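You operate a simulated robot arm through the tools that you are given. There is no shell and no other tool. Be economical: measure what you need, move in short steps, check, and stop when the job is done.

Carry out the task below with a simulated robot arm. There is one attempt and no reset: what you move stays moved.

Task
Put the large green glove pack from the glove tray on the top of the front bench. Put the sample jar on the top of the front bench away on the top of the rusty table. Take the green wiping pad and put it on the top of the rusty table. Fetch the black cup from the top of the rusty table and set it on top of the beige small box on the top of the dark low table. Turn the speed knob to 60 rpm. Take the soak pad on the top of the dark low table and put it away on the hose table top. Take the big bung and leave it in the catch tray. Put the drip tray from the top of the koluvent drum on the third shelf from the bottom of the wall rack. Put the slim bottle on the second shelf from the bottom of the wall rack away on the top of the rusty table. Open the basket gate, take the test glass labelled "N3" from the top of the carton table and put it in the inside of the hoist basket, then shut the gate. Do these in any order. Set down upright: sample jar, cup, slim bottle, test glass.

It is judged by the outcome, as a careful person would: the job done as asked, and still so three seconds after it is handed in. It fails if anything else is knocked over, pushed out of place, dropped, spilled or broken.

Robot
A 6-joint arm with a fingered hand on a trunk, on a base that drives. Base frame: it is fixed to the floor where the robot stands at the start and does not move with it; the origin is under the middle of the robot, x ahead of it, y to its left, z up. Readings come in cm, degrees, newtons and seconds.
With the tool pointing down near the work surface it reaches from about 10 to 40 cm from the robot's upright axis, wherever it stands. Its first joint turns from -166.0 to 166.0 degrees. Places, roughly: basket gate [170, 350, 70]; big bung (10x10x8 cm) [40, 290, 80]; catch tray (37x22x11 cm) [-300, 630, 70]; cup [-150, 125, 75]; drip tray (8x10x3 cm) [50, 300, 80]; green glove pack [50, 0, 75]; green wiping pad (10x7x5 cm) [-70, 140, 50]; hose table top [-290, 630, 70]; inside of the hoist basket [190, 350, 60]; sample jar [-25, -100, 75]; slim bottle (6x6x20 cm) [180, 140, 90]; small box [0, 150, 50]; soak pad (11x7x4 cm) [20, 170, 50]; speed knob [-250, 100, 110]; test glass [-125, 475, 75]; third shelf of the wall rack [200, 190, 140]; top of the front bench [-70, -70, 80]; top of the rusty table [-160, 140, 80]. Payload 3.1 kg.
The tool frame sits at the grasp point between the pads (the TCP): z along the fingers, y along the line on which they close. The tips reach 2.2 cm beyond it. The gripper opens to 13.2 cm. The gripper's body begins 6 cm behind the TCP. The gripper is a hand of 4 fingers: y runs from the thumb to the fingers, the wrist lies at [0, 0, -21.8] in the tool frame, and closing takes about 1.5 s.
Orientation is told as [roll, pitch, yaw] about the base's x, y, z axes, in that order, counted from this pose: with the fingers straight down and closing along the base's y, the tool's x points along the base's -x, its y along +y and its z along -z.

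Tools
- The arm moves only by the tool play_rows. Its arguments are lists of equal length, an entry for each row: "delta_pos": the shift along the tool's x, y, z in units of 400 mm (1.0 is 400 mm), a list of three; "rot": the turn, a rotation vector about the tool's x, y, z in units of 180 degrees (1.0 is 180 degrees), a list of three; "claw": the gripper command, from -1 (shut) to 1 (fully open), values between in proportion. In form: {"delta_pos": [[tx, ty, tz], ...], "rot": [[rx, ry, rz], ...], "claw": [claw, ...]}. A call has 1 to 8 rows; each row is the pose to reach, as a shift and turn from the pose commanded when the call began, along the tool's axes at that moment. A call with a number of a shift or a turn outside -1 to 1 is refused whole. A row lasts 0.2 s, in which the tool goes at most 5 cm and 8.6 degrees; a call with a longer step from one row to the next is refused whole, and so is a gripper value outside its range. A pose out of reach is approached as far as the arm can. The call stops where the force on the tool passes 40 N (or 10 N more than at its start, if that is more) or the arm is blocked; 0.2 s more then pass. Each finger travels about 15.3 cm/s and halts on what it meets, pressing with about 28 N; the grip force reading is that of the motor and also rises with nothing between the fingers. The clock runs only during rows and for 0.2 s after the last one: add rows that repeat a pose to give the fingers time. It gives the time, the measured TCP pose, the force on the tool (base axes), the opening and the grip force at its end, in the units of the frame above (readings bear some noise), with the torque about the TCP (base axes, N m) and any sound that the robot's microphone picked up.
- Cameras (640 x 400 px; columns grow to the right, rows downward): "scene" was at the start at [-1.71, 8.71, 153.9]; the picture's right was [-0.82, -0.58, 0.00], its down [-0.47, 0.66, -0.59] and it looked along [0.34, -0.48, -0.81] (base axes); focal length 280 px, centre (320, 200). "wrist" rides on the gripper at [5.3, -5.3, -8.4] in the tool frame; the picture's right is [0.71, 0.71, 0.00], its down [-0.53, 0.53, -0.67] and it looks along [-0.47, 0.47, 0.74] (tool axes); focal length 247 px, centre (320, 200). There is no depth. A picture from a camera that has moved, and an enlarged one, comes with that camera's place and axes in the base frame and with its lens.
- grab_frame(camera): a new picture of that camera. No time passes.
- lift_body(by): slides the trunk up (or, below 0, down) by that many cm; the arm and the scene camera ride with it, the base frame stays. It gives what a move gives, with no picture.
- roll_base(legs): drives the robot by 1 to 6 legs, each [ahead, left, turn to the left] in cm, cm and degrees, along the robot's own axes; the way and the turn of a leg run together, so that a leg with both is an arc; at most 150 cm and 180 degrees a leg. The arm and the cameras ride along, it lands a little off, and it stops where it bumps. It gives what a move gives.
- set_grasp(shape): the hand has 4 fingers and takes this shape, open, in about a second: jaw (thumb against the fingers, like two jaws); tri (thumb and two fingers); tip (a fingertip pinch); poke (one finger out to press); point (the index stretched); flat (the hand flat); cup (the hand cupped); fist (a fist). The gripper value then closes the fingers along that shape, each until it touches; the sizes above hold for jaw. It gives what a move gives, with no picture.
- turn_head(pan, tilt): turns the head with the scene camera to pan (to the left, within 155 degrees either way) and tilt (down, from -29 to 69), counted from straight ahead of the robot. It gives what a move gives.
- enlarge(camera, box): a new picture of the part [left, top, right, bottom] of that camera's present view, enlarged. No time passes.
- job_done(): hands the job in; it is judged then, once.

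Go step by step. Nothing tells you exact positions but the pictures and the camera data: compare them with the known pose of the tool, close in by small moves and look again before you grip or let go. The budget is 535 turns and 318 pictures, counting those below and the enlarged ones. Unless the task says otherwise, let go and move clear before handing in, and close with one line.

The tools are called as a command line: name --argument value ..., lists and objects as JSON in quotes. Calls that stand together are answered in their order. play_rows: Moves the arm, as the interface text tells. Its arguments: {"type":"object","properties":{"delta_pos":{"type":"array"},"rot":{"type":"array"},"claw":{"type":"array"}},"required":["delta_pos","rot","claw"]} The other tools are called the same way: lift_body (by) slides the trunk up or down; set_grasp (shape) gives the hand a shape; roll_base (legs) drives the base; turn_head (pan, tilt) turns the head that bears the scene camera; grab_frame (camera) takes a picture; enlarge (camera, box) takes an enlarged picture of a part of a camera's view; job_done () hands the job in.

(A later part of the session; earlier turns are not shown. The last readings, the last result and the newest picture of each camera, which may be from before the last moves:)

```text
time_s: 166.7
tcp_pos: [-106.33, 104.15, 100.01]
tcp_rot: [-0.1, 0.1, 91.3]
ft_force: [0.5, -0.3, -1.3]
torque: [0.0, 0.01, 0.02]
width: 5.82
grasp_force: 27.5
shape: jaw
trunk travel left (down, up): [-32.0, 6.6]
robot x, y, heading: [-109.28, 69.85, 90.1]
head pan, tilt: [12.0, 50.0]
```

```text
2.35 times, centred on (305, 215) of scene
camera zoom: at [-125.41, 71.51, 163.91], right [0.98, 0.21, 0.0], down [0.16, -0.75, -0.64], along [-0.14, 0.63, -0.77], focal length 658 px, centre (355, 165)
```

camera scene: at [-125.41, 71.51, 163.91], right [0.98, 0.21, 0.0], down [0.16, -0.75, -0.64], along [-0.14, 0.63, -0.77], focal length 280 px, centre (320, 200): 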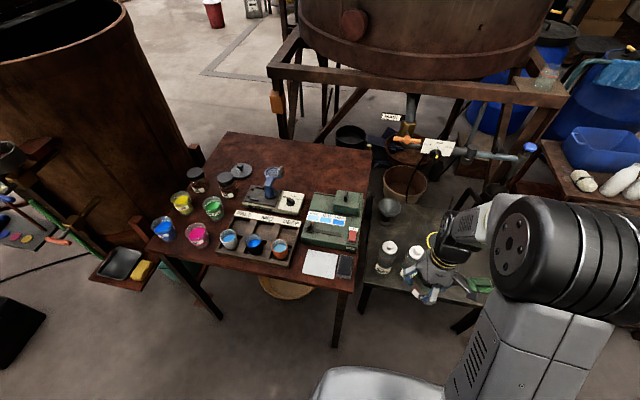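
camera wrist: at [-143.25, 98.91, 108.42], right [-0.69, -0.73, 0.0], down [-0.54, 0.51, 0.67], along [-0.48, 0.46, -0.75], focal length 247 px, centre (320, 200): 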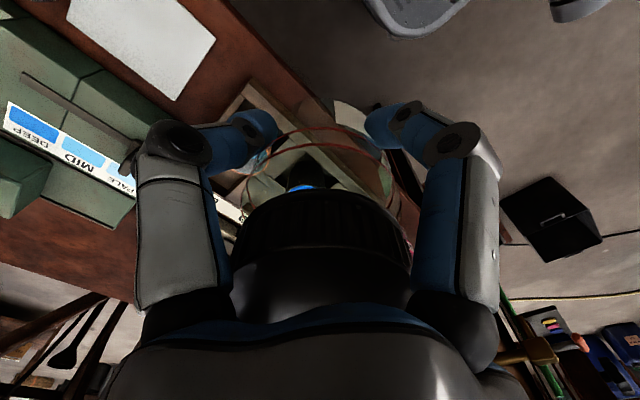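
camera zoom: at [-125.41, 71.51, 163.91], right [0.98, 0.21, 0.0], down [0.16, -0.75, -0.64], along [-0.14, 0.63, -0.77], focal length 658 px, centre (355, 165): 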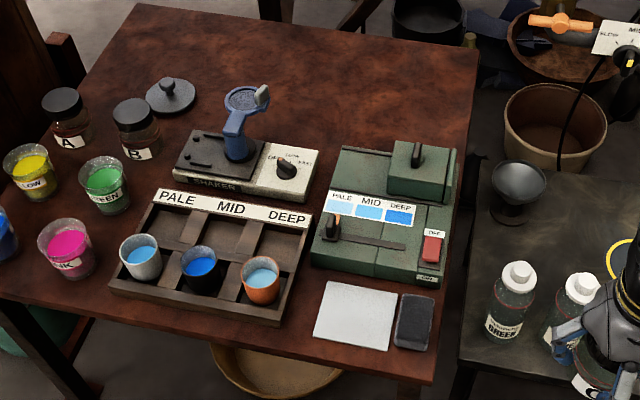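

enlarge --camera "scene" --box '[225, 225, 365, 305]'

```text
4.57 times, centred on (295, 265) of scene
camera zoom: at [-125.41, 71.51, 163.91], right [0.98, 0.21, 0.0], down [0.16, -0.75, -0.64], along [-0.14, 0.63, -0.77], focal length 1278 px, centre (434, -97)
```

zoom: 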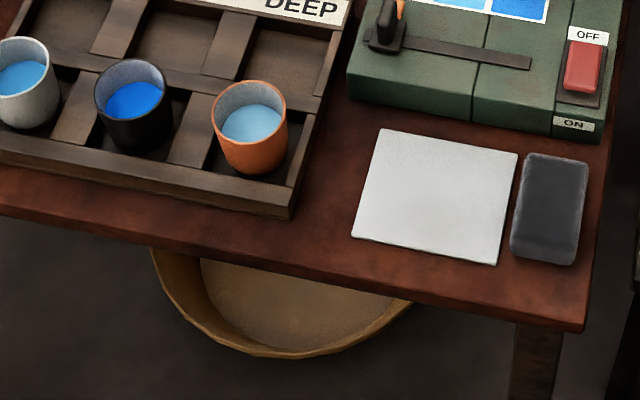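

Triangulating the cups shows the table top is at z≈80.5. The reachable free zone is by the white card (x −144…−130, y 106–119). I'll set the jar on its right part, at about (−133, 113), leaving the left part for the pad.

roll_base --legs '[[0, 26.5, 0], [8.7, 0, 0]]'

turn_head --pan -10 --tilt 55

grab_frame --camera "scene"

grab_frame --camera "wrist"

```text
time_s: 169.3
tcp_pos: [-133.03, 113.04, 100.06]
tcp_rot: [-0.1, 0.1, 91.5]
ft_force: [-0.5, -1.0, -1.3]
torque: [-0.03, -0.01, 0.0]
width: 5.83
grasp_force: 28.1
shape: jaw
trunk travel left (down, up): [-32.0, 6.6]
robot x, y, heading: [-135.48, 79.01, 90.5]
head pan, tilt: [12.0, 50.0]
```

```text
time_s: 170.2
tcp_pos: [-132.88, 112.96, 100.01]
tcp_rot: [-0.1, 0.2, 91.5]
ft_force: [0.5, 0.0, -0.8]
torque: [0.02, 0.03, 0.0]
width: 5.82
grasp_force: 27.7
shape: jaw
trunk travel left (down, up): [-32.0, 6.6]
robot x, y, heading: [-135.28, 78.86, 90.1]
head pan, tilt: [-10.0, 55.0]
```

```text
251 pictures are left
camera scene: at [-149.08, 79.7, 163.26], right [0.99, -0.17, 0.0], down [-0.14, -0.81, -0.57], along [0.1, 0.57, -0.82], focal length 280 px, centre (320, 200)
```

scene: 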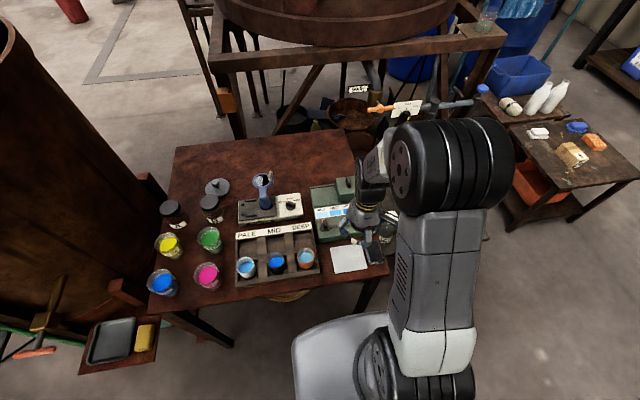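

```text
250 pictures are left
camera wrist: at [-127.44, 107.83, 108.43], right [-0.69, -0.72, 0.0], down [-0.54, 0.51, 0.67], along [-0.48, 0.46, -0.75], focal length 247 px, centre (320, 200)
```

wrist: 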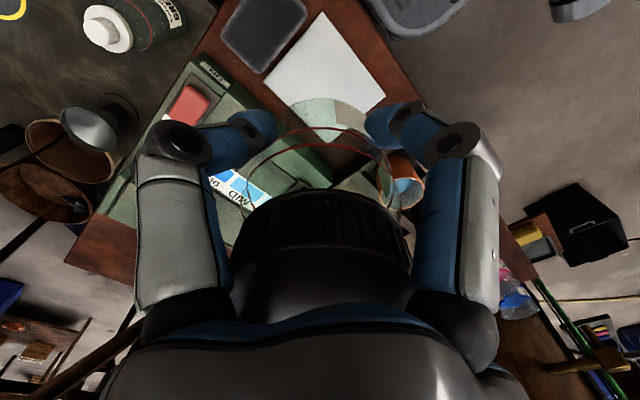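

The card's corners check out. Lowering the jar.

lift_body --by -13

grab_frame --camera "wrist"

lift_body --by -1

```text
time_s: 171.7
tcp_pos: [-132.93, 112.9, 87.01]
tcp_rot: [-0.1, 0.1, 91.5]
ft_force: [-0.3, 1.0, -1.1]
torque: [-0.02, 0.01, 0.01]
width: 5.83
grasp_force: 27.9
shape: jaw
trunk travel left (down, up): [-19.0, 19.6]
robot x, y, heading: [-135.68, 78.64, 90.1]
head pan, tilt: [-10.0, 55.0]
```

```text
249 pictures are left
camera wrist: at [-127.44, 107.85, 95.43], right [-0.69, -0.72, 0.0], down [-0.54, 0.51, 0.67], along [-0.48, 0.46, -0.75], focal length 247 px, centre (320, 200)
```

wrist: 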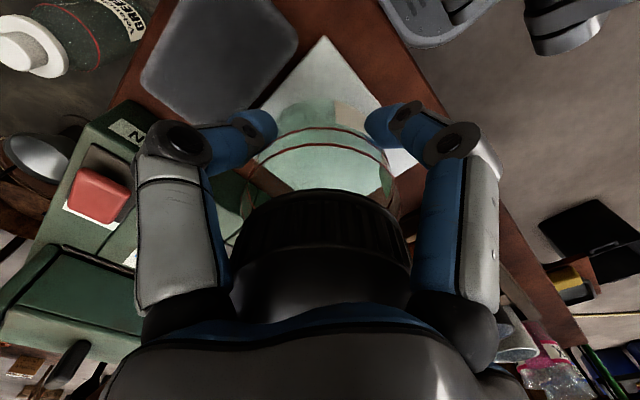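

```text
time_s: 172.3
tcp_pos: [-132.98, 112.99, 85.98]
tcp_rot: [-0.1, 0.1, 91.5]
ft_force: [-0.5, -0.1, -0.4]
torque: [-0.02, -0.01, 0.02]
width: 5.81
grasp_force: 28.3
shape: jaw
trunk travel left (down, up): [-18.0, 20.6]
robot x, y, heading: [-135.93, 78.45, 90.3]
head pan, tilt: [-10.0, 55.0]
```

lift_body --by -0.5

lift_body --by -0.4

lift_body --by -0.4

```text
time_s: 172.9
tcp_pos: [-132.87, 112.97, 85.62]
tcp_rot: [-0.1, 0.1, 91.6]
ft_force: [0.4, 1.1, -0.2]
torque: [-0.01, -0.01, 0.02]
width: 5.84
grasp_force: 28.3
shape: jaw
trunk travel left (down, up): [-17.5, 21.1]
robot x, y, heading: [-135.99, 78.7, 90.5]
head pan, tilt: [-10.0, 55.0]
```

```text
time_s: 173.4
tcp_pos: [-132.98, 112.98, 85.07]
tcp_rot: [-0.2, 0.0, 91.5]
ft_force: [0.4, -0.1, -0.8]
torque: [0.01, 0.02, 0.01]
width: 5.8
grasp_force: 28.3
shape: jaw
trunk travel left (down, up): [-17.1, 21.5]
robot x, y, heading: [-135.76, 78.44, 90.4]
head pan, tilt: [-10.0, 55.0]
```

```text
time_s: 173.9
tcp_pos: [-132.86, 112.92, 84.79]
tcp_rot: [-0.1, 0.2, 91.6]
ft_force: [-0.4, -0.7, -0.6]
torque: [0.0, 0.01, -0.01]
width: 5.81
grasp_force: 28.0
shape: jaw
trunk travel left (down, up): [-16.7, 21.9]
robot x, y, heading: [-135.52, 78.66, 90.4]
head pan, tilt: [-10.0, 55.0]
```

lift_body --by -0.4

lift_body --by -0.4

lift_body --by -0.4

grab_frame --camera "wrist"

```text
time_s: 174.4
tcp_pos: [-133.06, 112.92, 84.49]
tcp_rot: [-0.1, 0.1, 91.5]
ft_force: [-0.1, -0.4, 3.1]
torque: [-0.02, -0.08, -0.01]
width: 5.84
grasp_force: 27.7
shape: jaw
trunk travel left (down, up): [-16.3, 22.3]
robot x, y, heading: [-135.56, 78.79, 90.4]
head pan, tilt: [-10.0, 55.0]
```

```text
time_s: 175.0
tcp_pos: [-132.93, 112.88, 84.22]
tcp_rot: [-0.3, -0.3, 91.5]
ft_force: [0.7, 0.6, 38.3]
torque: [-0.05, -0.15, -0.01]
width: 5.86
grasp_force: 28.6
shape: jaw
trunk travel left (down, up): [-15.9, 22.7]
robot x, y, heading: [-135.64, 78.71, 90.4]
head pan, tilt: [-10.0, 55.0]
```

```text
time_s: 175.3
tcp_pos: [-132.93, 112.89, 84.15]
tcp_rot: [-0.2, -0.5, 91.5]
ft_force: [-1.7, -7.0, 30.9]
torque: [-0.18, -0.11, -0.02]
width: 5.95
grasp_force: 28.1
shape: jaw
trunk travel left (down, up): [-15.8, 22.8]
robot x, y, heading: [-135.98, 78.67, 90.3]
head pan, tilt: [-10.0, 55.0]
stopped: the force on the tool passed its limit at 54 N (the readings are from after the stop); the commanded pose is now the measured one
```

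```text
248 pictures are left
camera wrist: at [-127.44, 107.81, 92.55], right [-0.69, -0.73, -0.01], down [-0.54, 0.51, 0.67], along [-0.48, 0.47, -0.74], focal length 247 px, centre (320, 200)
```

wrist: 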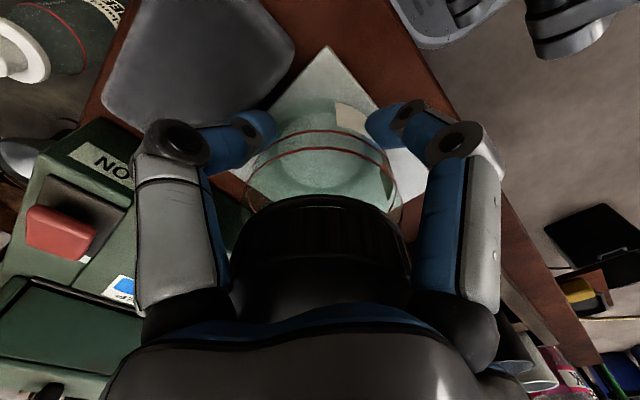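

The jar is down (surface about z 80). Releasing and rising.

lift_body --by 0.3

play_rows --delta_pos '[[0, 0, 0], [0, 0, 0], [0, 0, 0], [0, 0, 0]]' --rot '[[0, 0, 0], [0, 0, 0], [0, 0, 0], [0, 0, 0]]' --claw '[0, 0.2, 0.4, 0.4]'

lift_body --by 16

grab_frame --camera "wrist"

```text
time_s: 175.8
tcp_pos: [-132.91, 113.09, 84.32]
tcp_rot: [-0.1, -0.3, 91.5]
ft_force: [-0.6, -2.5, 7.8]
torque: [-0.05, -0.07, -0.03]
width: 5.93
grasp_force: 28.1
shape: jaw
trunk travel left (down, up): [-16.1, 22.5]
robot x, y, heading: [-135.64, 78.66, 90.3]
head pan, tilt: [-10.0, 55.0]
```

```text
time_s: 176.8
tcp_pos: [-132.87, 112.97, 84.38]
tcp_rot: [-0.1, -0.2, 91.5]
ft_force: [0.3, -0.4, -0.2]
torque: [0.0, -0.01, -0.02]
width: 9.22
grasp_force: 0.1
shape: jaw
trunk travel left (down, up): [-16.1, 22.5]
robot x, y, heading: [-135.35, 78.7, 90.3]
head pan, tilt: [-10.0, 55.0]
```

```text
time_s: 178.7
tcp_pos: [-132.85, 113.05, 100.23]
tcp_rot: [-0.2, -0.3, 91.5]
ft_force: [-0.4, 0.1, 0.1]
torque: [0.01, -0.01, -0.01]
width: 9.2
grasp_force: 0.1
shape: jaw
trunk travel left (down, up): [-32.1, 6.5]
robot x, y, heading: [-135.57, 78.69, 90.4]
head pan, tilt: [-10.0, 55.0]
```

```text
247 pictures are left
camera wrist: at [-127.43, 107.99, 108.65], right [-0.69, -0.72, -0.01], down [-0.54, 0.51, 0.67], along [-0.48, 0.46, -0.74], focal length 247 px, centre (320, 200)
```

wrist: 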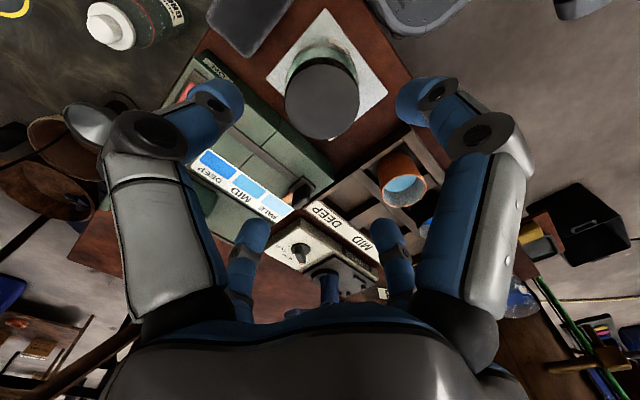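

The jar stands upright. Next is the black cup at about (−156.8, 113.9), rim z≈85.6. I'll shift left, yaw 45° to clear its neighbours, and look.

roll_base --legs '[[0.5, 23.5, 0]]'

play_rows --delta_pos '[[0, 0, 0], [0, 0, 0], [0, 0, 0], [0, 0, 0], [0, 0, 0], [0, 0, 0], [0, 0, 0]]' --rot '[[0, 0, 0.042], [0, 0, 0.084], [0, 0, 0.126], [0, 0, 0.168], [0, 0, 0.21], [0, 0, 0.25], [0, 0, 0.25]]' --claw '[0.4, 0.4, 0.4, 0.4, 0.4, 0.4, 0.4]'

grab_frame --camera "wrist"

enlarge --camera "scene" --box '[220, 180, 400, 300]'

```text
time_s: 180.4
tcp_pos: [-156.01, 113.62, 100.37]
tcp_rot: [-0.2, -0.3, 91.3]
ft_force: [-0.3, -0.4, -0.5]
torque: [-0.04, -0.04, -0.02]
width: 9.2
grasp_force: 0.1
shape: jaw
trunk travel left (down, up): [-32.1, 6.5]
robot x, y, heading: [-158.61, 79.56, 90.5]
head pan, tilt: [-10.0, 55.0]
```

```text
time_s: 182.0
tcp_pos: [-156.05, 113.6, 100.3]
tcp_rot: [0.2, -0.2, 46.1]
ft_force: [-0.9, 0.5, -0.6]
torque: [0.0, 0.0, -0.01]
width: 9.23
grasp_force: 0.1
shape: jaw
trunk travel left (down, up): [-32.1, 6.5]
robot x, y, heading: [-158.57, 79.12, 90.2]
head pan, tilt: [-10.0, 55.0]
```

```text
246 pictures are left
camera wrist: at [-155.89, 106.11, 108.59], right [-1.0, -0.02, 0.0], down [-0.02, 0.74, 0.67], along [-0.01, 0.67, -0.74], focal length 247 px, centre (320, 200)
```

wrist: 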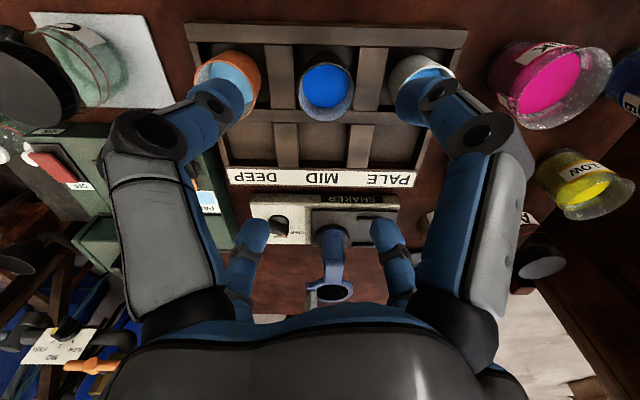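

```text
3.33 times, centred on (310, 240) of scene
camera zoom: at [-172.3, 80.14, 163.35], right [0.99, -0.17, 0.0], down [-0.14, -0.81, -0.57], along [0.1, 0.57, -0.82], focal length 932 px, centre (353, 67)
```

zoom: 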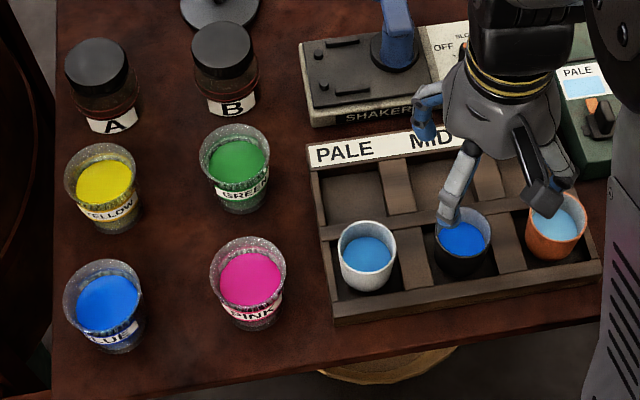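

The cup is centred under the hand. Lowering in stages.

play_rows --delta_pos '[[0.01, 0.003, 0], [0.01, 0.003, 0], [0.01, 0.003, 0]]' --rot '[[0, 0, 0], [0, 0, 0], [0, 0, 0]]' --claw '[0.2, 0.2, 0.2]'

lift_body --by -10

grab_frame --camera "wrist"

```text
time_s: 182.8
tcp_pos: [-156.38, 113.3, 100.26]
tcp_rot: [0.0, -0.3, 46.3]
ft_force: [-1.1, -0.6, -1.1]
torque: [0.0, 0.01, -0.02]
width: 7.99
grasp_force: 0.1
shape: jaw
trunk travel left (down, up): [-32.1, 6.5]
robot x, y, heading: [-158.81, 78.97, 90.3]
head pan, tilt: [-10.0, 55.0]
```

```text
time_s: 184.2
tcp_pos: [-156.39, 113.22, 90.18]
tcp_rot: [0.1, -0.3, 46.3]
ft_force: [-0.6, 0.8, 0.1]
torque: [-0.01, 0.01, 0.01]
width: 7.99
grasp_force: 0.1
shape: jaw
trunk travel left (down, up): [-22.1, 16.5]
robot x, y, heading: [-158.88, 79.06, 90.1]
head pan, tilt: [-10.0, 55.0]
```

```text
244 pictures are left
camera wrist: at [-156.25, 105.87, 98.59], right [-1.0, -0.02, 0.0], down [-0.02, 0.74, 0.67], along [-0.01, 0.67, -0.74], focal length 247 px, centre (320, 200)
```

wrist: 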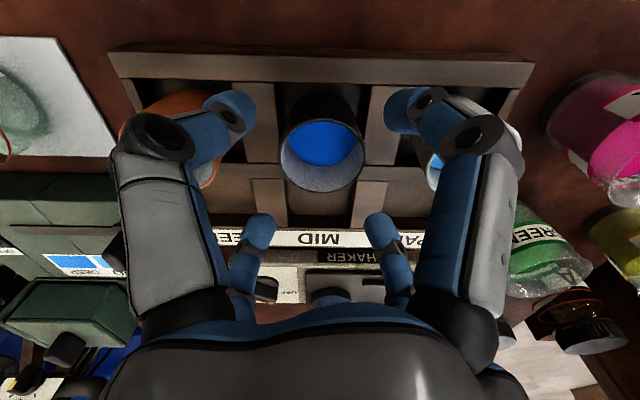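

play_rows --delta_pos '[[-0.01, 0.01, 0]]' --rot '[[0, 0, 0]]' --claw '[0.2]'

lift_body --by -4.5

grab_frame --camera "wrist"

```text
time_s: 184.6
tcp_pos: [-156.59, 113.97, 90.37]
tcp_rot: [0.1, -0.3, 46.4]
ft_force: [0.5, -0.5, -0.6]
torque: [-0.01, 0.01, 0.01]
width: 7.98
grasp_force: 0.0
shape: jaw
trunk travel left (down, up): [-22.1, 16.5]
robot x, y, heading: [-159.16, 78.96, 90.2]
head pan, tilt: [-10.0, 55.0]
```

```text
time_s: 185.4
tcp_pos: [-156.68, 113.78, 85.74]
tcp_rot: [0.1, -0.4, 46.3]
ft_force: [0.6, -0.1, -0.1]
torque: [0.05, 0.01, 0.0]
width: 7.97
grasp_force: 0.1
shape: jaw
trunk travel left (down, up): [-17.6, 21.0]
robot x, y, heading: [-158.67, 79.16, 90.2]
head pan, tilt: [-10.0, 55.0]
```

```text
243 pictures are left
camera wrist: at [-156.33, 106.45, 94.15], right [-1.0, -0.02, 0.0], down [-0.02, 0.74, 0.67], along [-0.01, 0.67, -0.74], focal length 247 px, centre (320, 200)
```

wrist: 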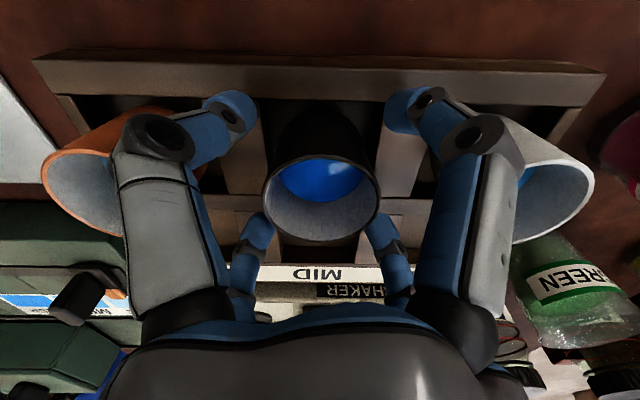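

Centred on the rim. A bit lower, then close gently.

lift_body --by -1.2

play_rows --delta_pos '[[0, 0, 0], [0, 0, 0], [0, 0, 0], [0, 0, 0], [0, 0, 0], [0, 0, 0], [0, 0, 0]]' --rot '[[0, 0, 0], [0, 0, 0], [0, 0, 0], [0, 0, 0], [0, 0, 0], [0, 0, 0], [0, 0, 0]]' --claw '[0.1, -0.05, -0.2, -0.5, -1, -1, -1]'

lift_body --by 2

grab_frame --camera "wrist"

```text
time_s: 186.0
tcp_pos: [-156.51, 113.85, 84.59]
tcp_rot: [0.1, -0.3, 46.3]
ft_force: [-0.3, -0.6, 6.6]
torque: [-0.11, 0.22, 0.07]
width: 7.94
grasp_force: 0.1
shape: jaw
trunk travel left (down, up): [-16.4, 22.2]
robot x, y, heading: [-159.09, 78.89, 90.2]
head pan, tilt: [-10.0, 55.0]
```

```text
time_s: 187.6
tcp_pos: [-156.46, 113.84, 84.65]
tcp_rot: [0.1, -0.3, 46.3]
ft_force: [0.7, -0.3, -1.1]
torque: [0.03, -0.02, 0.05]
width: 3.91
grasp_force: 27.0
shape: jaw
trunk travel left (down, up): [-16.4, 22.2]
robot x, y, heading: [-158.85, 79.41, 89.9]
head pan, tilt: [-10.0, 55.0]
```

```text
time_s: 188.3
tcp_pos: [-156.44, 114.0, 86.59]
tcp_rot: [0.1, -0.3, 46.4]
ft_force: [0.3, -0.8, 0.3]
torque: [-0.02, 0.04, 0.01]
width: 3.94
grasp_force: 28.1
shape: jaw
trunk travel left (down, up): [-18.4, 20.2]
robot x, y, heading: [-158.73, 78.98, 90.1]
head pan, tilt: [-10.0, 55.0]
```

```text
242 pictures are left
camera wrist: at [-156.33, 106.46, 94.97], right [-1.0, -0.02, 0.0], down [-0.02, 0.74, 0.67], along [-0.01, 0.67, -0.74], focal length 247 px, centre (320, 200)
```

wrist: 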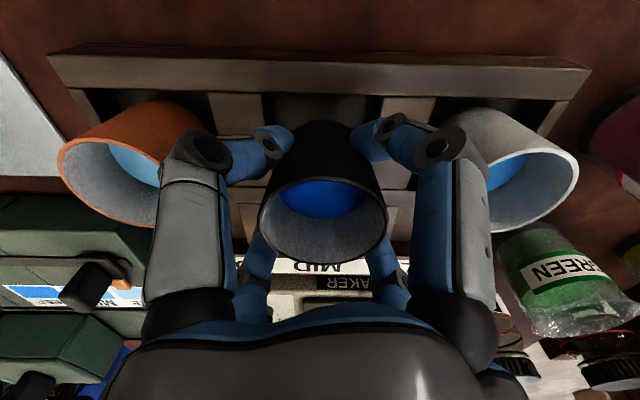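

Cup held. Raising and carrying it to the dark low table.

lift_body --by 13

roll_base --legs '[[-14, 0, 0], [0, -80, 0], [0, -80, 0]]'

turn_head --pan -5 --tilt 45

grab_frame --camera "scene"

```text
time_s: 189.9
tcp_pos: [-156.42, 114.07, 99.48]
tcp_rot: [0.1, -0.3, 46.2]
ft_force: [0.0, -0.1, -0.7]
torque: [0.02, 0.02, 0.0]
width: 3.91
grasp_force: 28.3
shape: jaw
trunk travel left (down, up): [-31.4, 7.2]
robot x, y, heading: [-158.9, 78.91, 90.3]
head pan, tilt: [-10.0, 55.0]
```

```text
time_s: 198.9
tcp_pos: [1.95, 100.5, 99.62]
tcp_rot: [0.2, -0.3, 46.4]
ft_force: [-0.5, -0.5, -0.4]
torque: [-0.03, -0.02, 0.0]
width: 3.94
grasp_force: 28.5
shape: jaw
trunk travel left (down, up): [-31.4, 7.2]
robot x, y, heading: [-0.22, 65.5, 90.3]
head pan, tilt: [-10.0, 55.0]
```

```text
time_s: 199.7
tcp_pos: [2.02, 100.49, 99.49]
tcp_rot: [0.1, -0.3, 46.4]
ft_force: [-0.3, -0.1, -0.5]
torque: [-0.01, 0.01, 0.0]
width: 3.94
grasp_force: 28.3
shape: jaw
trunk travel left (down, up): [-31.4, 7.2]
robot x, y, heading: [-0.32, 65.94, 90.3]
head pan, tilt: [-5.0, 45.0]
```

```text
241 pictures are left
camera scene: at [-14.32, 67.62, 163.98], right [1.0, -0.08, 0.0], down [-0.06, -0.71, -0.71], along [0.06, 0.7, -0.71], focal length 280 px, centre (320, 200)
```

scene: 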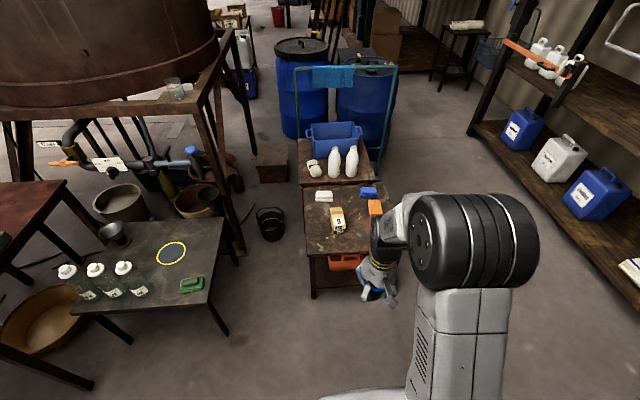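

enlarge --camera "scene" --box '[290, 110, 400, 280]'

enlarge --camera "scene" --box '[60, 180, 240, 320]'

```text
2.35 times, centred on (345, 195) of scene
camera zoom: at [-14.32, 67.62, 163.98], right [1.0, -0.08, 0.0], down [-0.06, -0.71, -0.71], along [0.06, 0.7, -0.71], focal length 658 px, centre (261, 212)
```

zoom: 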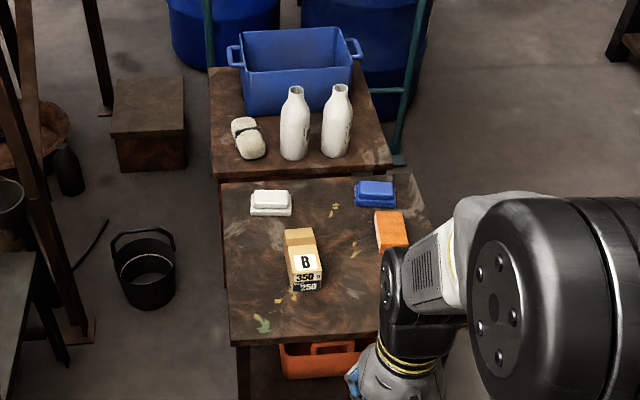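

```text
2.86 times, centred on (150, 250) of scene
camera zoom: at [-14.32, 67.62, 163.98], right [1.0, -0.08, 0.0], down [-0.06, -0.71, -0.71], along [0.06, 0.7, -0.71], focal length 799 px, centre (806, 57)
```

zoom: 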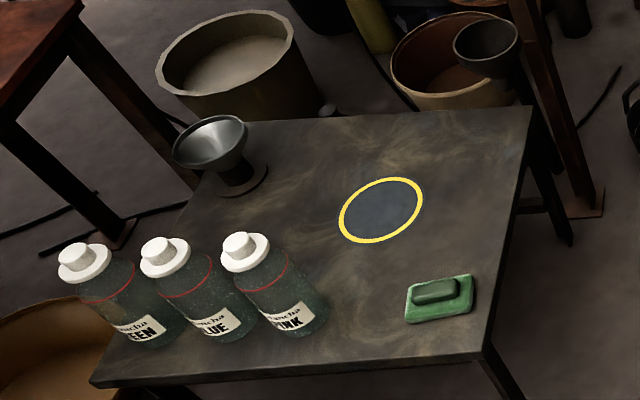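

The beige "B" box is at about (3, 160). I'll drive up to the table and look more closely.

roll_base --legs '[[45, 0, 0]]'

roll_base --legs '[[12, 0, 0]]'

turn_head --pan -10 --tilt 60

grab_frame --camera "scene"

grab_frame --camera "wrist"

```text
time_s: 202.4
tcp_pos: [1.97, 145.28, 99.57]
tcp_rot: [0.1, -0.3, 46.2]
ft_force: [0.3, 0.3, 0.8]
torque: [-0.04, 0.02, 0.01]
width: 3.9
grasp_force: 28.2
shape: jaw
trunk travel left (down, up): [-31.4, 7.2]
robot x, y, heading: [-0.39, 110.58, 89.8]
head pan, tilt: [-5.0, 45.0]
```

```text
time_s: 203.5
tcp_pos: [1.97, 152.93, 99.55]
tcp_rot: [0.1, -0.3, 46.2]
ft_force: [-0.2, -0.8, -0.7]
torque: [0.02, 0.01, 0.01]
width: 3.94
grasp_force: 28.3
shape: jaw
trunk travel left (down, up): [-31.4, 7.2]
robot x, y, heading: [-0.45, 117.9, 90.0]
head pan, tilt: [-5.0, 45.0]
stopped in leg 1: the robot was blocked; the commanded pose is now the measured one
```

```text
time_s: 204.3
tcp_pos: [1.89, 152.86, 99.46]
tcp_rot: [0.1, -0.3, 46.2]
ft_force: [-0.1, 0.5, -0.2]
torque: [-0.01, 0.0, 0.03]
width: 3.93
grasp_force: 28.6
shape: jaw
trunk travel left (down, up): [-31.4, 7.2]
robot x, y, heading: [-0.6, 118.16, 90.2]
head pan, tilt: [-10.0, 60.0]
```

```text
238 pictures are left
camera scene: at [-14.06, 118.55, 162.04], right [0.98, -0.17, 0.0], down [-0.15, -0.85, -0.5], along [0.09, 0.49, -0.87], focal length 280 px, centre (320, 200)
```

scene: 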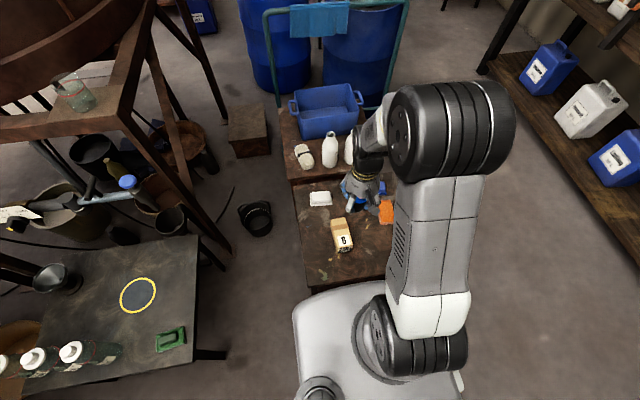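

```text
237 pictures are left
camera wrist: at [2.07, 145.35, 107.89], right [-1.0, -0.02, 0.0], down [-0.02, 0.74, 0.67], along [-0.01, 0.67, -0.74], focal length 247 px, centre (320, 200)
```

wrist: 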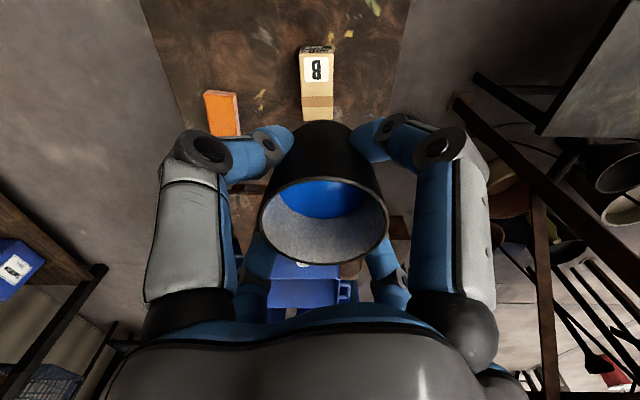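

enlarge --camera "scene" --box '[290, 170, 410, 290]'

enlarge --camera "wrist" --box '[180, 0, 420, 150]'

```text
3.33 times, centred on (350, 230) of scene
camera zoom: at [-14.06, 118.55, 162.04], right [0.98, -0.17, 0.0], down [-0.15, -0.85, -0.5], along [0.09, 0.49, -0.87], focal length 932 px, centre (220, 100)
```

zoom: 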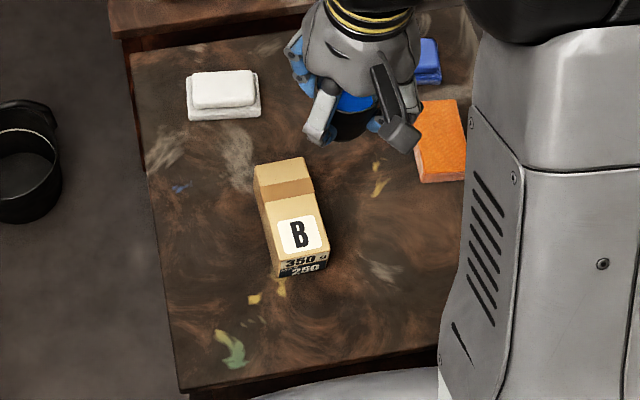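

```text
2.67 times, centred on (300, 75) of wrist
camera zoom: at [2.07, 145.35, 107.89], right [-1.0, -0.02, 0.0], down [-0.02, 0.74, 0.67], along [-0.01, 0.67, -0.74], focal length 659 px, centre (373, 533)
```

zoom: 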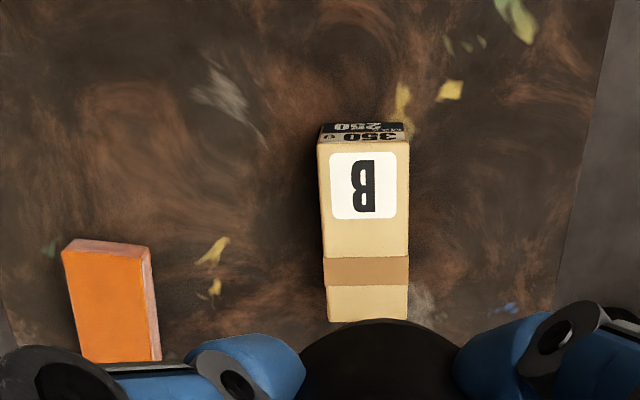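

The box top is at z≈57, spanning x −0.5…5.6, y 155.4–168.3. I'll extend the arm toward y≈159 and lower with the trunk.

play_rows --delta_pos '[[-0.03, 0.025, 0.05], [-0.06, 0.05, 0.1], [-0.09, 0.075, 0.15], [-0.117, 0.095, 0.2], [-0.117, 0.095, 0.2]]' --rot '[[0, 0, 0], [0, 0, 0], [0, 0, 0], [0, 0, 0], [0, 0, 0]]' --claw '[-1, -1, -1, -1, -1]'

```text
time_s: 205.5
tcp_pos: [2.49, 158.63, 91.55]
tcp_rot: [0.1, -0.3, 46.2]
ft_force: [1.4, -0.1, -0.1]
torque: [0.01, 0.01, 0.01]
width: 3.91
grasp_force: 28.1
shape: jaw
trunk travel left (down, up): [-31.4, 7.2]
robot x, y, heading: [-0.4, 118.19, 90.2]
head pan, tilt: [-10.0, 60.0]
```

Reached y=158.6 while vertical. Now lower with the trunk and check.

lift_body --by -25

grab_frame --camera "wrist"

enlarge --camera "scene" --box '[290, 150, 410, 290]'

```text
time_s: 208.1
tcp_pos: [2.48, 158.7, 66.47]
tcp_rot: [0.1, -0.3, 46.2]
ft_force: [0.2, -0.4, -0.7]
torque: [0.01, 0.01, 0.0]
width: 3.93
grasp_force: 28.2
shape: jaw
trunk travel left (down, up): [-6.4, 32.2]
robot x, y, heading: [-0.61, 117.96, 90.1]
head pan, tilt: [-10.0, 60.0]
```

```text
234 pictures are left
camera wrist: at [2.61, 151.24, 74.84], right [-1.0, -0.02, 0.0], down [-0.02, 0.74, 0.67], along [-0.01, 0.67, -0.74], focal length 247 px, centre (320, 200)
```

wrist: 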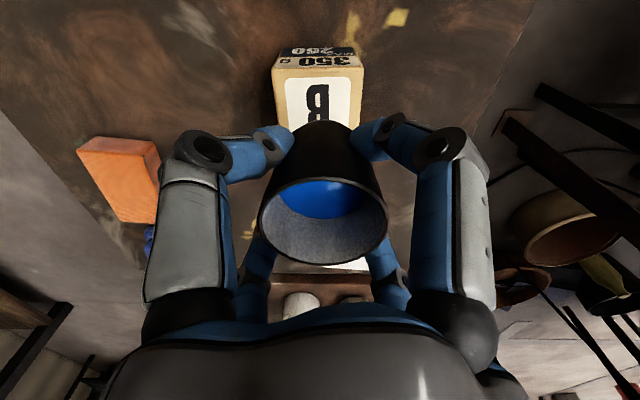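

```text
2.86 times, centred on (350, 220) of scene
camera zoom: at [-14.06, 118.51, 136.99], right [0.98, -0.17, 0.0], down [-0.15, -0.85, -0.5], along [0.09, 0.49, -0.87], focal length 799 px, centre (234, 143)
```

zoom: 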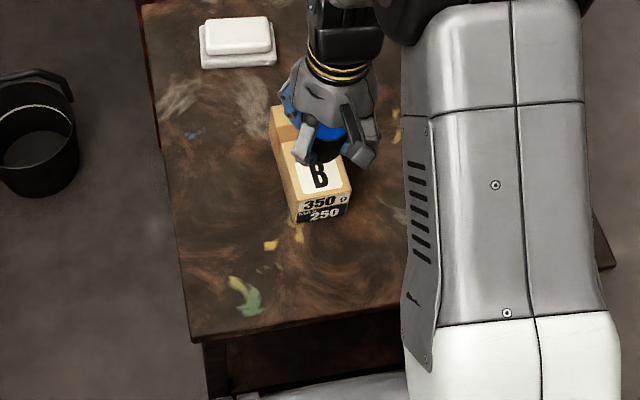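

lift_body --by -4.5

lift_body --by -0.6

grab_frame --camera "wrist"

enlarge --camera "scene" --box '[310, 150, 400, 250]'

```text
time_s: 208.9
tcp_pos: [2.4, 158.65, 62.03]
tcp_rot: [-0.1, -0.4, 46.1]
ft_force: [-0.3, -1.0, -0.5]
torque: [-0.01, -0.02, 0.02]
width: 3.92
grasp_force: 28.3
shape: jaw
trunk travel left (down, up): [-1.9, 36.7]
robot x, y, heading: [-0.61, 117.68, 90.0]
head pan, tilt: [-10.0, 60.0]
```

```text
time_s: 209.5
tcp_pos: [2.49, 158.62, 61.53]
tcp_rot: [0.1, -0.3, 46.2]
ft_force: [0.7, -0.3, -1.0]
torque: [0.04, -0.02, 0.0]
width: 3.94
grasp_force: 28.2
shape: jaw
trunk travel left (down, up): [-1.3, 37.3]
robot x, y, heading: [-0.28, 117.99, 90.0]
head pan, tilt: [-10.0, 60.0]
```

```text
232 pictures are left
camera wrist: at [2.61, 151.23, 69.79], right [-1.0, -0.02, 0.0], down [-0.02, 0.74, 0.67], along [-0.01, 0.67, -0.74], focal length 247 px, centre (320, 200)
```

wrist: 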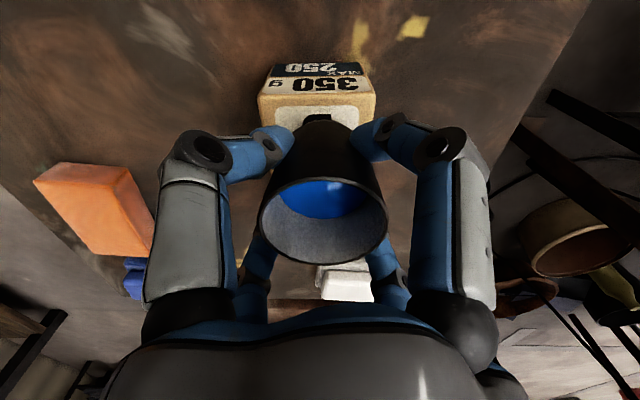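

```text
4.00 times, centred on (355, 200) of scene
camera zoom: at [-14.06, 118.51, 131.94], right [0.98, -0.17, 0.0], down [-0.15, -0.85, -0.5], along [0.09, 0.49, -0.87], focal length 1118 px, centre (180, 200)
```

zoom: 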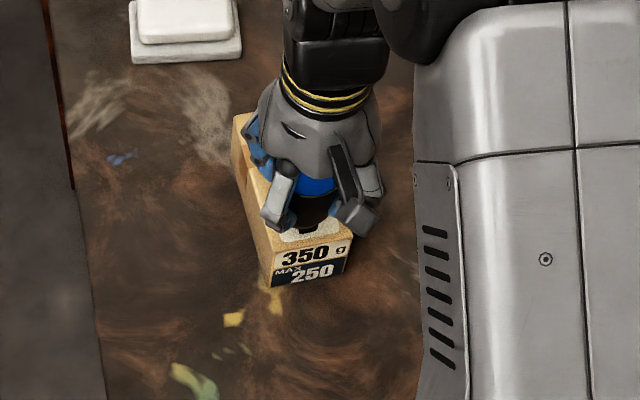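

lift_body --by -0.6

lift_body --by -0.5

```text
time_s: 210.1
tcp_pos: [2.38, 158.64, 60.91]
tcp_rot: [0.0, -0.4, 46.3]
ft_force: [-0.3, 0.1, -0.1]
torque: [0.01, -0.01, -0.02]
width: 3.92
grasp_force: 28.1
shape: jaw
trunk travel left (down, up): [-0.7, 37.9]
robot x, y, heading: [-0.5, 117.92, 90.2]
head pan, tilt: [-10.0, 60.0]
```

```text
time_s: 210.6
tcp_pos: [2.53, 158.77, 60.32]
tcp_rot: [0.1, -0.3, 46.2]
ft_force: [0.0, 0.1, 1.9]
torque: [-0.03, -0.06, 0.01]
width: 3.91
grasp_force: 28.0
shape: jaw
trunk travel left (down, up): [-0.2, 38.4]
robot x, y, heading: [-0.37, 117.97, 90.3]
head pan, tilt: [-10.0, 60.0]
```

Contact. Releasing carefully, then rising.

play_rows --delta_pos '[[0, 0, 0.004], [0, 0, 0.004], [0, 0, 0.004], [0, 0, 0.004], [0, 0, 0.004]]' --rot '[[0, 0, 0], [0, 0, 0], [0, 0, 0], [0, 0, 0], [0, 0, 0]]' --claw '[-1, -0.3, -0.1, 0.1, 0.15]'

lift_body --by 12

grab_frame --camera "wrist"

```text
time_s: 211.8
tcp_pos: [2.41, 158.75, 60.21]
tcp_rot: [0.1, -0.3, 46.2]
ft_force: [0.0, -0.6, -0.6]
torque: [-0.01, -0.02, 0.04]
width: 7.51
grasp_force: 0.0
shape: jaw
trunk travel left (down, up): [-0.2, 38.4]
robot x, y, heading: [-0.97, 118.11, 90.2]
head pan, tilt: [-10.0, 60.0]
```

```text
time_s: 213.3
tcp_pos: [2.44, 158.74, 72.19]
tcp_rot: [0.1, -0.3, 46.2]
ft_force: [0.8, 0.0, -0.3]
torque: [-0.02, 0.0, 0.04]
width: 7.56
grasp_force: 0.0
shape: jaw
trunk travel left (down, up): [-12.2, 26.4]
robot x, y, heading: [-0.23, 117.93, 89.9]
head pan, tilt: [-10.0, 60.0]
```

```text
230 pictures are left
camera wrist: at [2.61, 151.23, 80.57], right [-1.0, -0.02, 0.0], down [-0.02, 0.74, 0.67], along [-0.01, 0.67, -0.74], focal length 247 px, centre (320, 200)
```

wrist: 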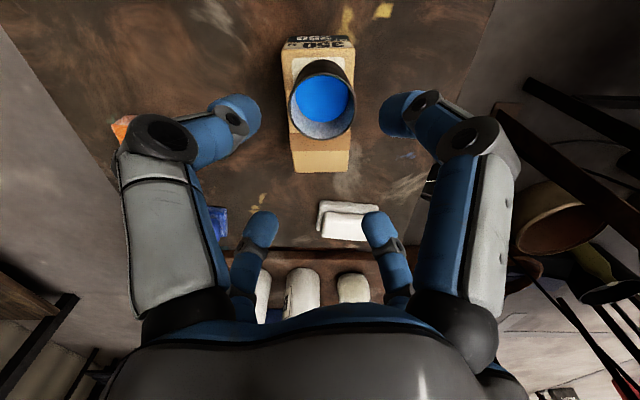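

The cup stands on the box. Next is the green wiping pad on the dark table at about (−65, 131). Moving there.

lift_body --by 20

roll_base --legs '[[-24, 0, 0], [0, 68, 0]]'

turn_head --pan 0 --tilt 60

grab_frame --camera "scene"

grab_frame --camera "wrist"

```text
time_s: 215.5
tcp_pos: [2.45, 158.72, 92.22]
tcp_rot: [0.1, -0.3, 46.2]
ft_force: [0.7, 0.8, 0.1]
torque: [0.0, 0.0, -0.05]
width: 7.53
grasp_force: 0.1
shape: jaw
trunk travel left (down, up): [-32.2, 6.4]
robot x, y, heading: [-0.49, 117.52, 90.2]
head pan, tilt: [-10.0, 60.0]
```

```text
time_s: 220.6
tcp_pos: [-64.8, 134.77, 92.19]
tcp_rot: [0.1, -0.3, 46.1]
ft_force: [-0.5, 0.6, -0.1]
torque: [-0.04, 0.02, 0.03]
width: 7.54
grasp_force: 0.1
shape: jaw
trunk travel left (down, up): [-32.2, 6.4]
robot x, y, heading: [-67.76, 93.82, 90.0]
head pan, tilt: [-10.0, 60.0]
```

```text
time_s: 221.3
tcp_pos: [-64.76, 134.7, 92.29]
tcp_rot: [0.1, -0.3, 46.1]
ft_force: [-0.6, 0.1, 0.1]
torque: [0.01, 0.01, -0.02]
width: 7.52
grasp_force: 0.0
shape: jaw
trunk travel left (down, up): [-32.2, 6.4]
robot x, y, heading: [-67.88, 94.22, 89.8]
head pan, tilt: [0.0, 60.0]
```

```text
229 pictures are left
camera scene: at [-82.52, 94.7, 162.85], right [1.0, 0.0, 0.0], down [0.0, -0.87, -0.5], along [0.0, 0.5, -0.87], focal length 280 px, centre (320, 200)
```

scene: 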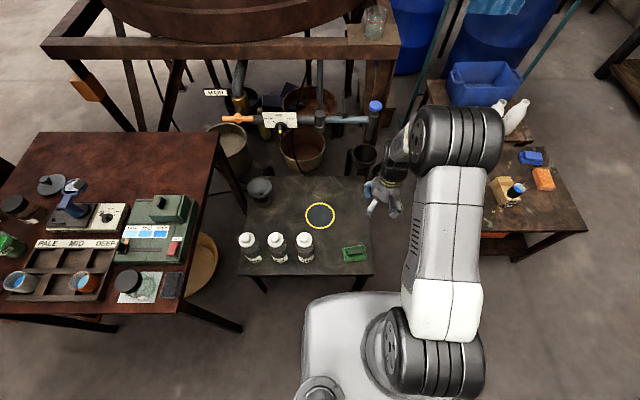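

```text
228 pictures are left
camera wrist: at [-64.66, 127.3, 100.53], right [-1.0, -0.02, 0.0], down [-0.02, 0.74, 0.67], along [-0.01, 0.67, -0.74], focal length 247 px, centre (320, 200)
```

wrist: 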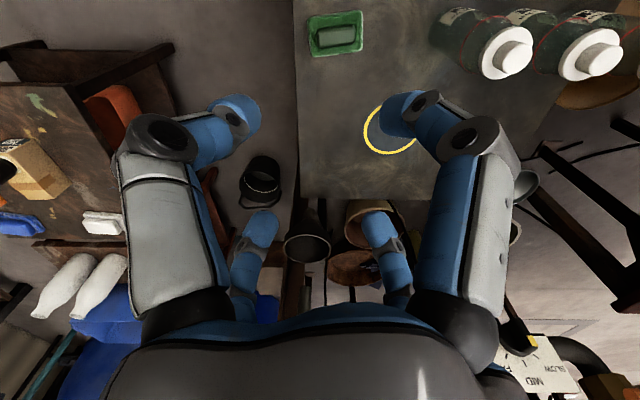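

enlarge --camera "wrist" --box '[260, 0, 420, 100]'

enlarge --camera "scene" --box '[300, 220, 400, 290]'

```text
4.00 times, centred on (340, 50) of wrist
camera zoom: at [-64.66, 127.3, 100.53], right [-1.0, -0.02, 0.0], down [-0.02, 0.74, 0.67], along [-0.01, 0.67, -0.74], focal length 988 px, centre (240, 800)
```

zoom: 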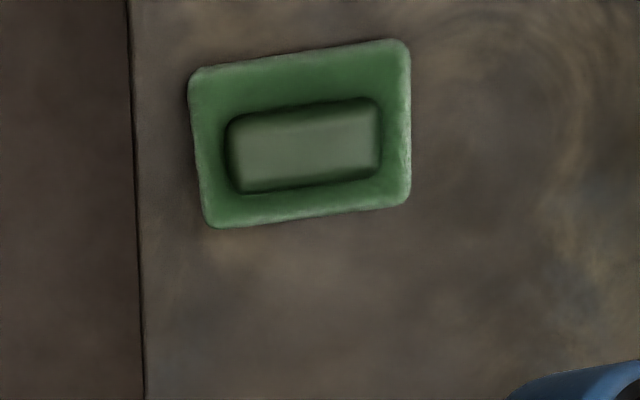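

```text
5.71 times, centred on (350, 255) of scene
camera zoom: at [-82.52, 94.7, 162.85], right [1.0, 0.0, 0.0], down [0.0, -0.87, -0.5], along [0.0, 0.5, -0.87], focal length 1597 px, centre (149, -114)
```

zoom: 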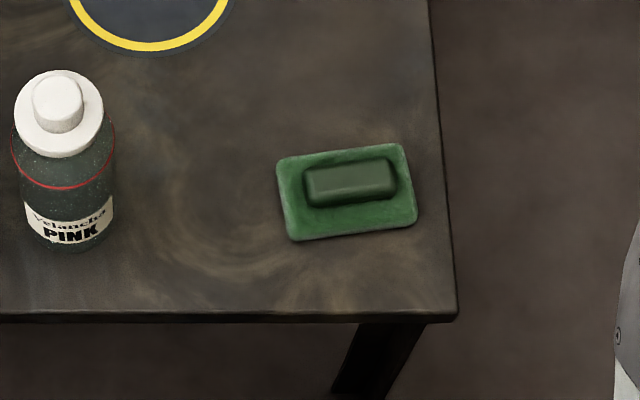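

The pad's raised block is at (−67.5, 135.2), top z≈48.6, with its long axis turned about 9°. I'll move in a bit, align at 45° to the block and lower.

roll_base --legs '[[4, 0, 0]]'

lift_body --by -32

```text
time_s: 222.2
tcp_pos: [-64.83, 138.74, 92.17]
tcp_rot: [0.0, -0.3, 46.1]
ft_force: [0.0, 0.0, -0.5]
torque: [0.0, 0.01, -0.05]
width: 7.54
grasp_force: 0.1
shape: jaw
trunk travel left (down, up): [-32.2, 6.4]
robot x, y, heading: [-67.65, 97.68, 90.0]
head pan, tilt: [0.0, 60.0]
```

```text
time_s: 225.3
tcp_pos: [-64.77, 138.74, 60.27]
tcp_rot: [0.2, -0.4, 46.2]
ft_force: [0.5, -0.2, -0.7]
torque: [-0.01, -0.01, -0.02]
width: 7.51
grasp_force: 0.0
shape: jaw
trunk travel left (down, up): [-0.2, 38.4]
robot x, y, heading: [-67.64, 97.88, 90.0]
head pan, tilt: [0.0, 60.0]
```

play_rows --delta_pos '[[0.04, -0.004, 0.05], [0.08, -0.008, 0.1], [0.11, -0.012, 0.14], [0.11, -0.012, 0.14]]' --rot '[[0, 0, -0.02], [0, 0, -0.045], [0, 0, -0.045], [0, 0, -0.045]]' --claw '[0.2, 0.2, 0.2, 0.2]'

grab_frame --camera "wrist"

```text
time_s: 226.3
tcp_pos: [-67.64, 135.22, 54.63]
tcp_rot: [0.0, -0.3, 54.2]
ft_force: [0.7, -0.7, 0.3]
torque: [-0.01, 0.06, 0.0]
width: 7.85
grasp_force: 0.1
shape: jaw
trunk travel left (down, up): [-0.2, 38.4]
robot x, y, heading: [-67.66, 97.73, 90.0]
head pan, tilt: [0.0, 60.0]
```

```text
225 pictures are left
camera wrist: at [-66.42, 127.86, 62.93], right [-0.99, -0.16, 0.0], down [-0.12, 0.73, 0.67], along [-0.1, 0.66, -0.74], focal length 247 px, centre (320, 200)
```

wrist: 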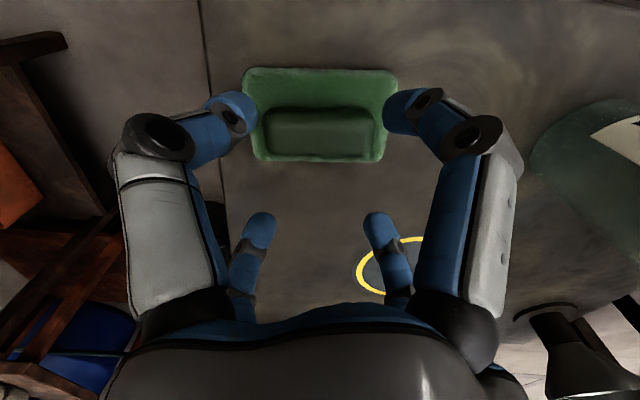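

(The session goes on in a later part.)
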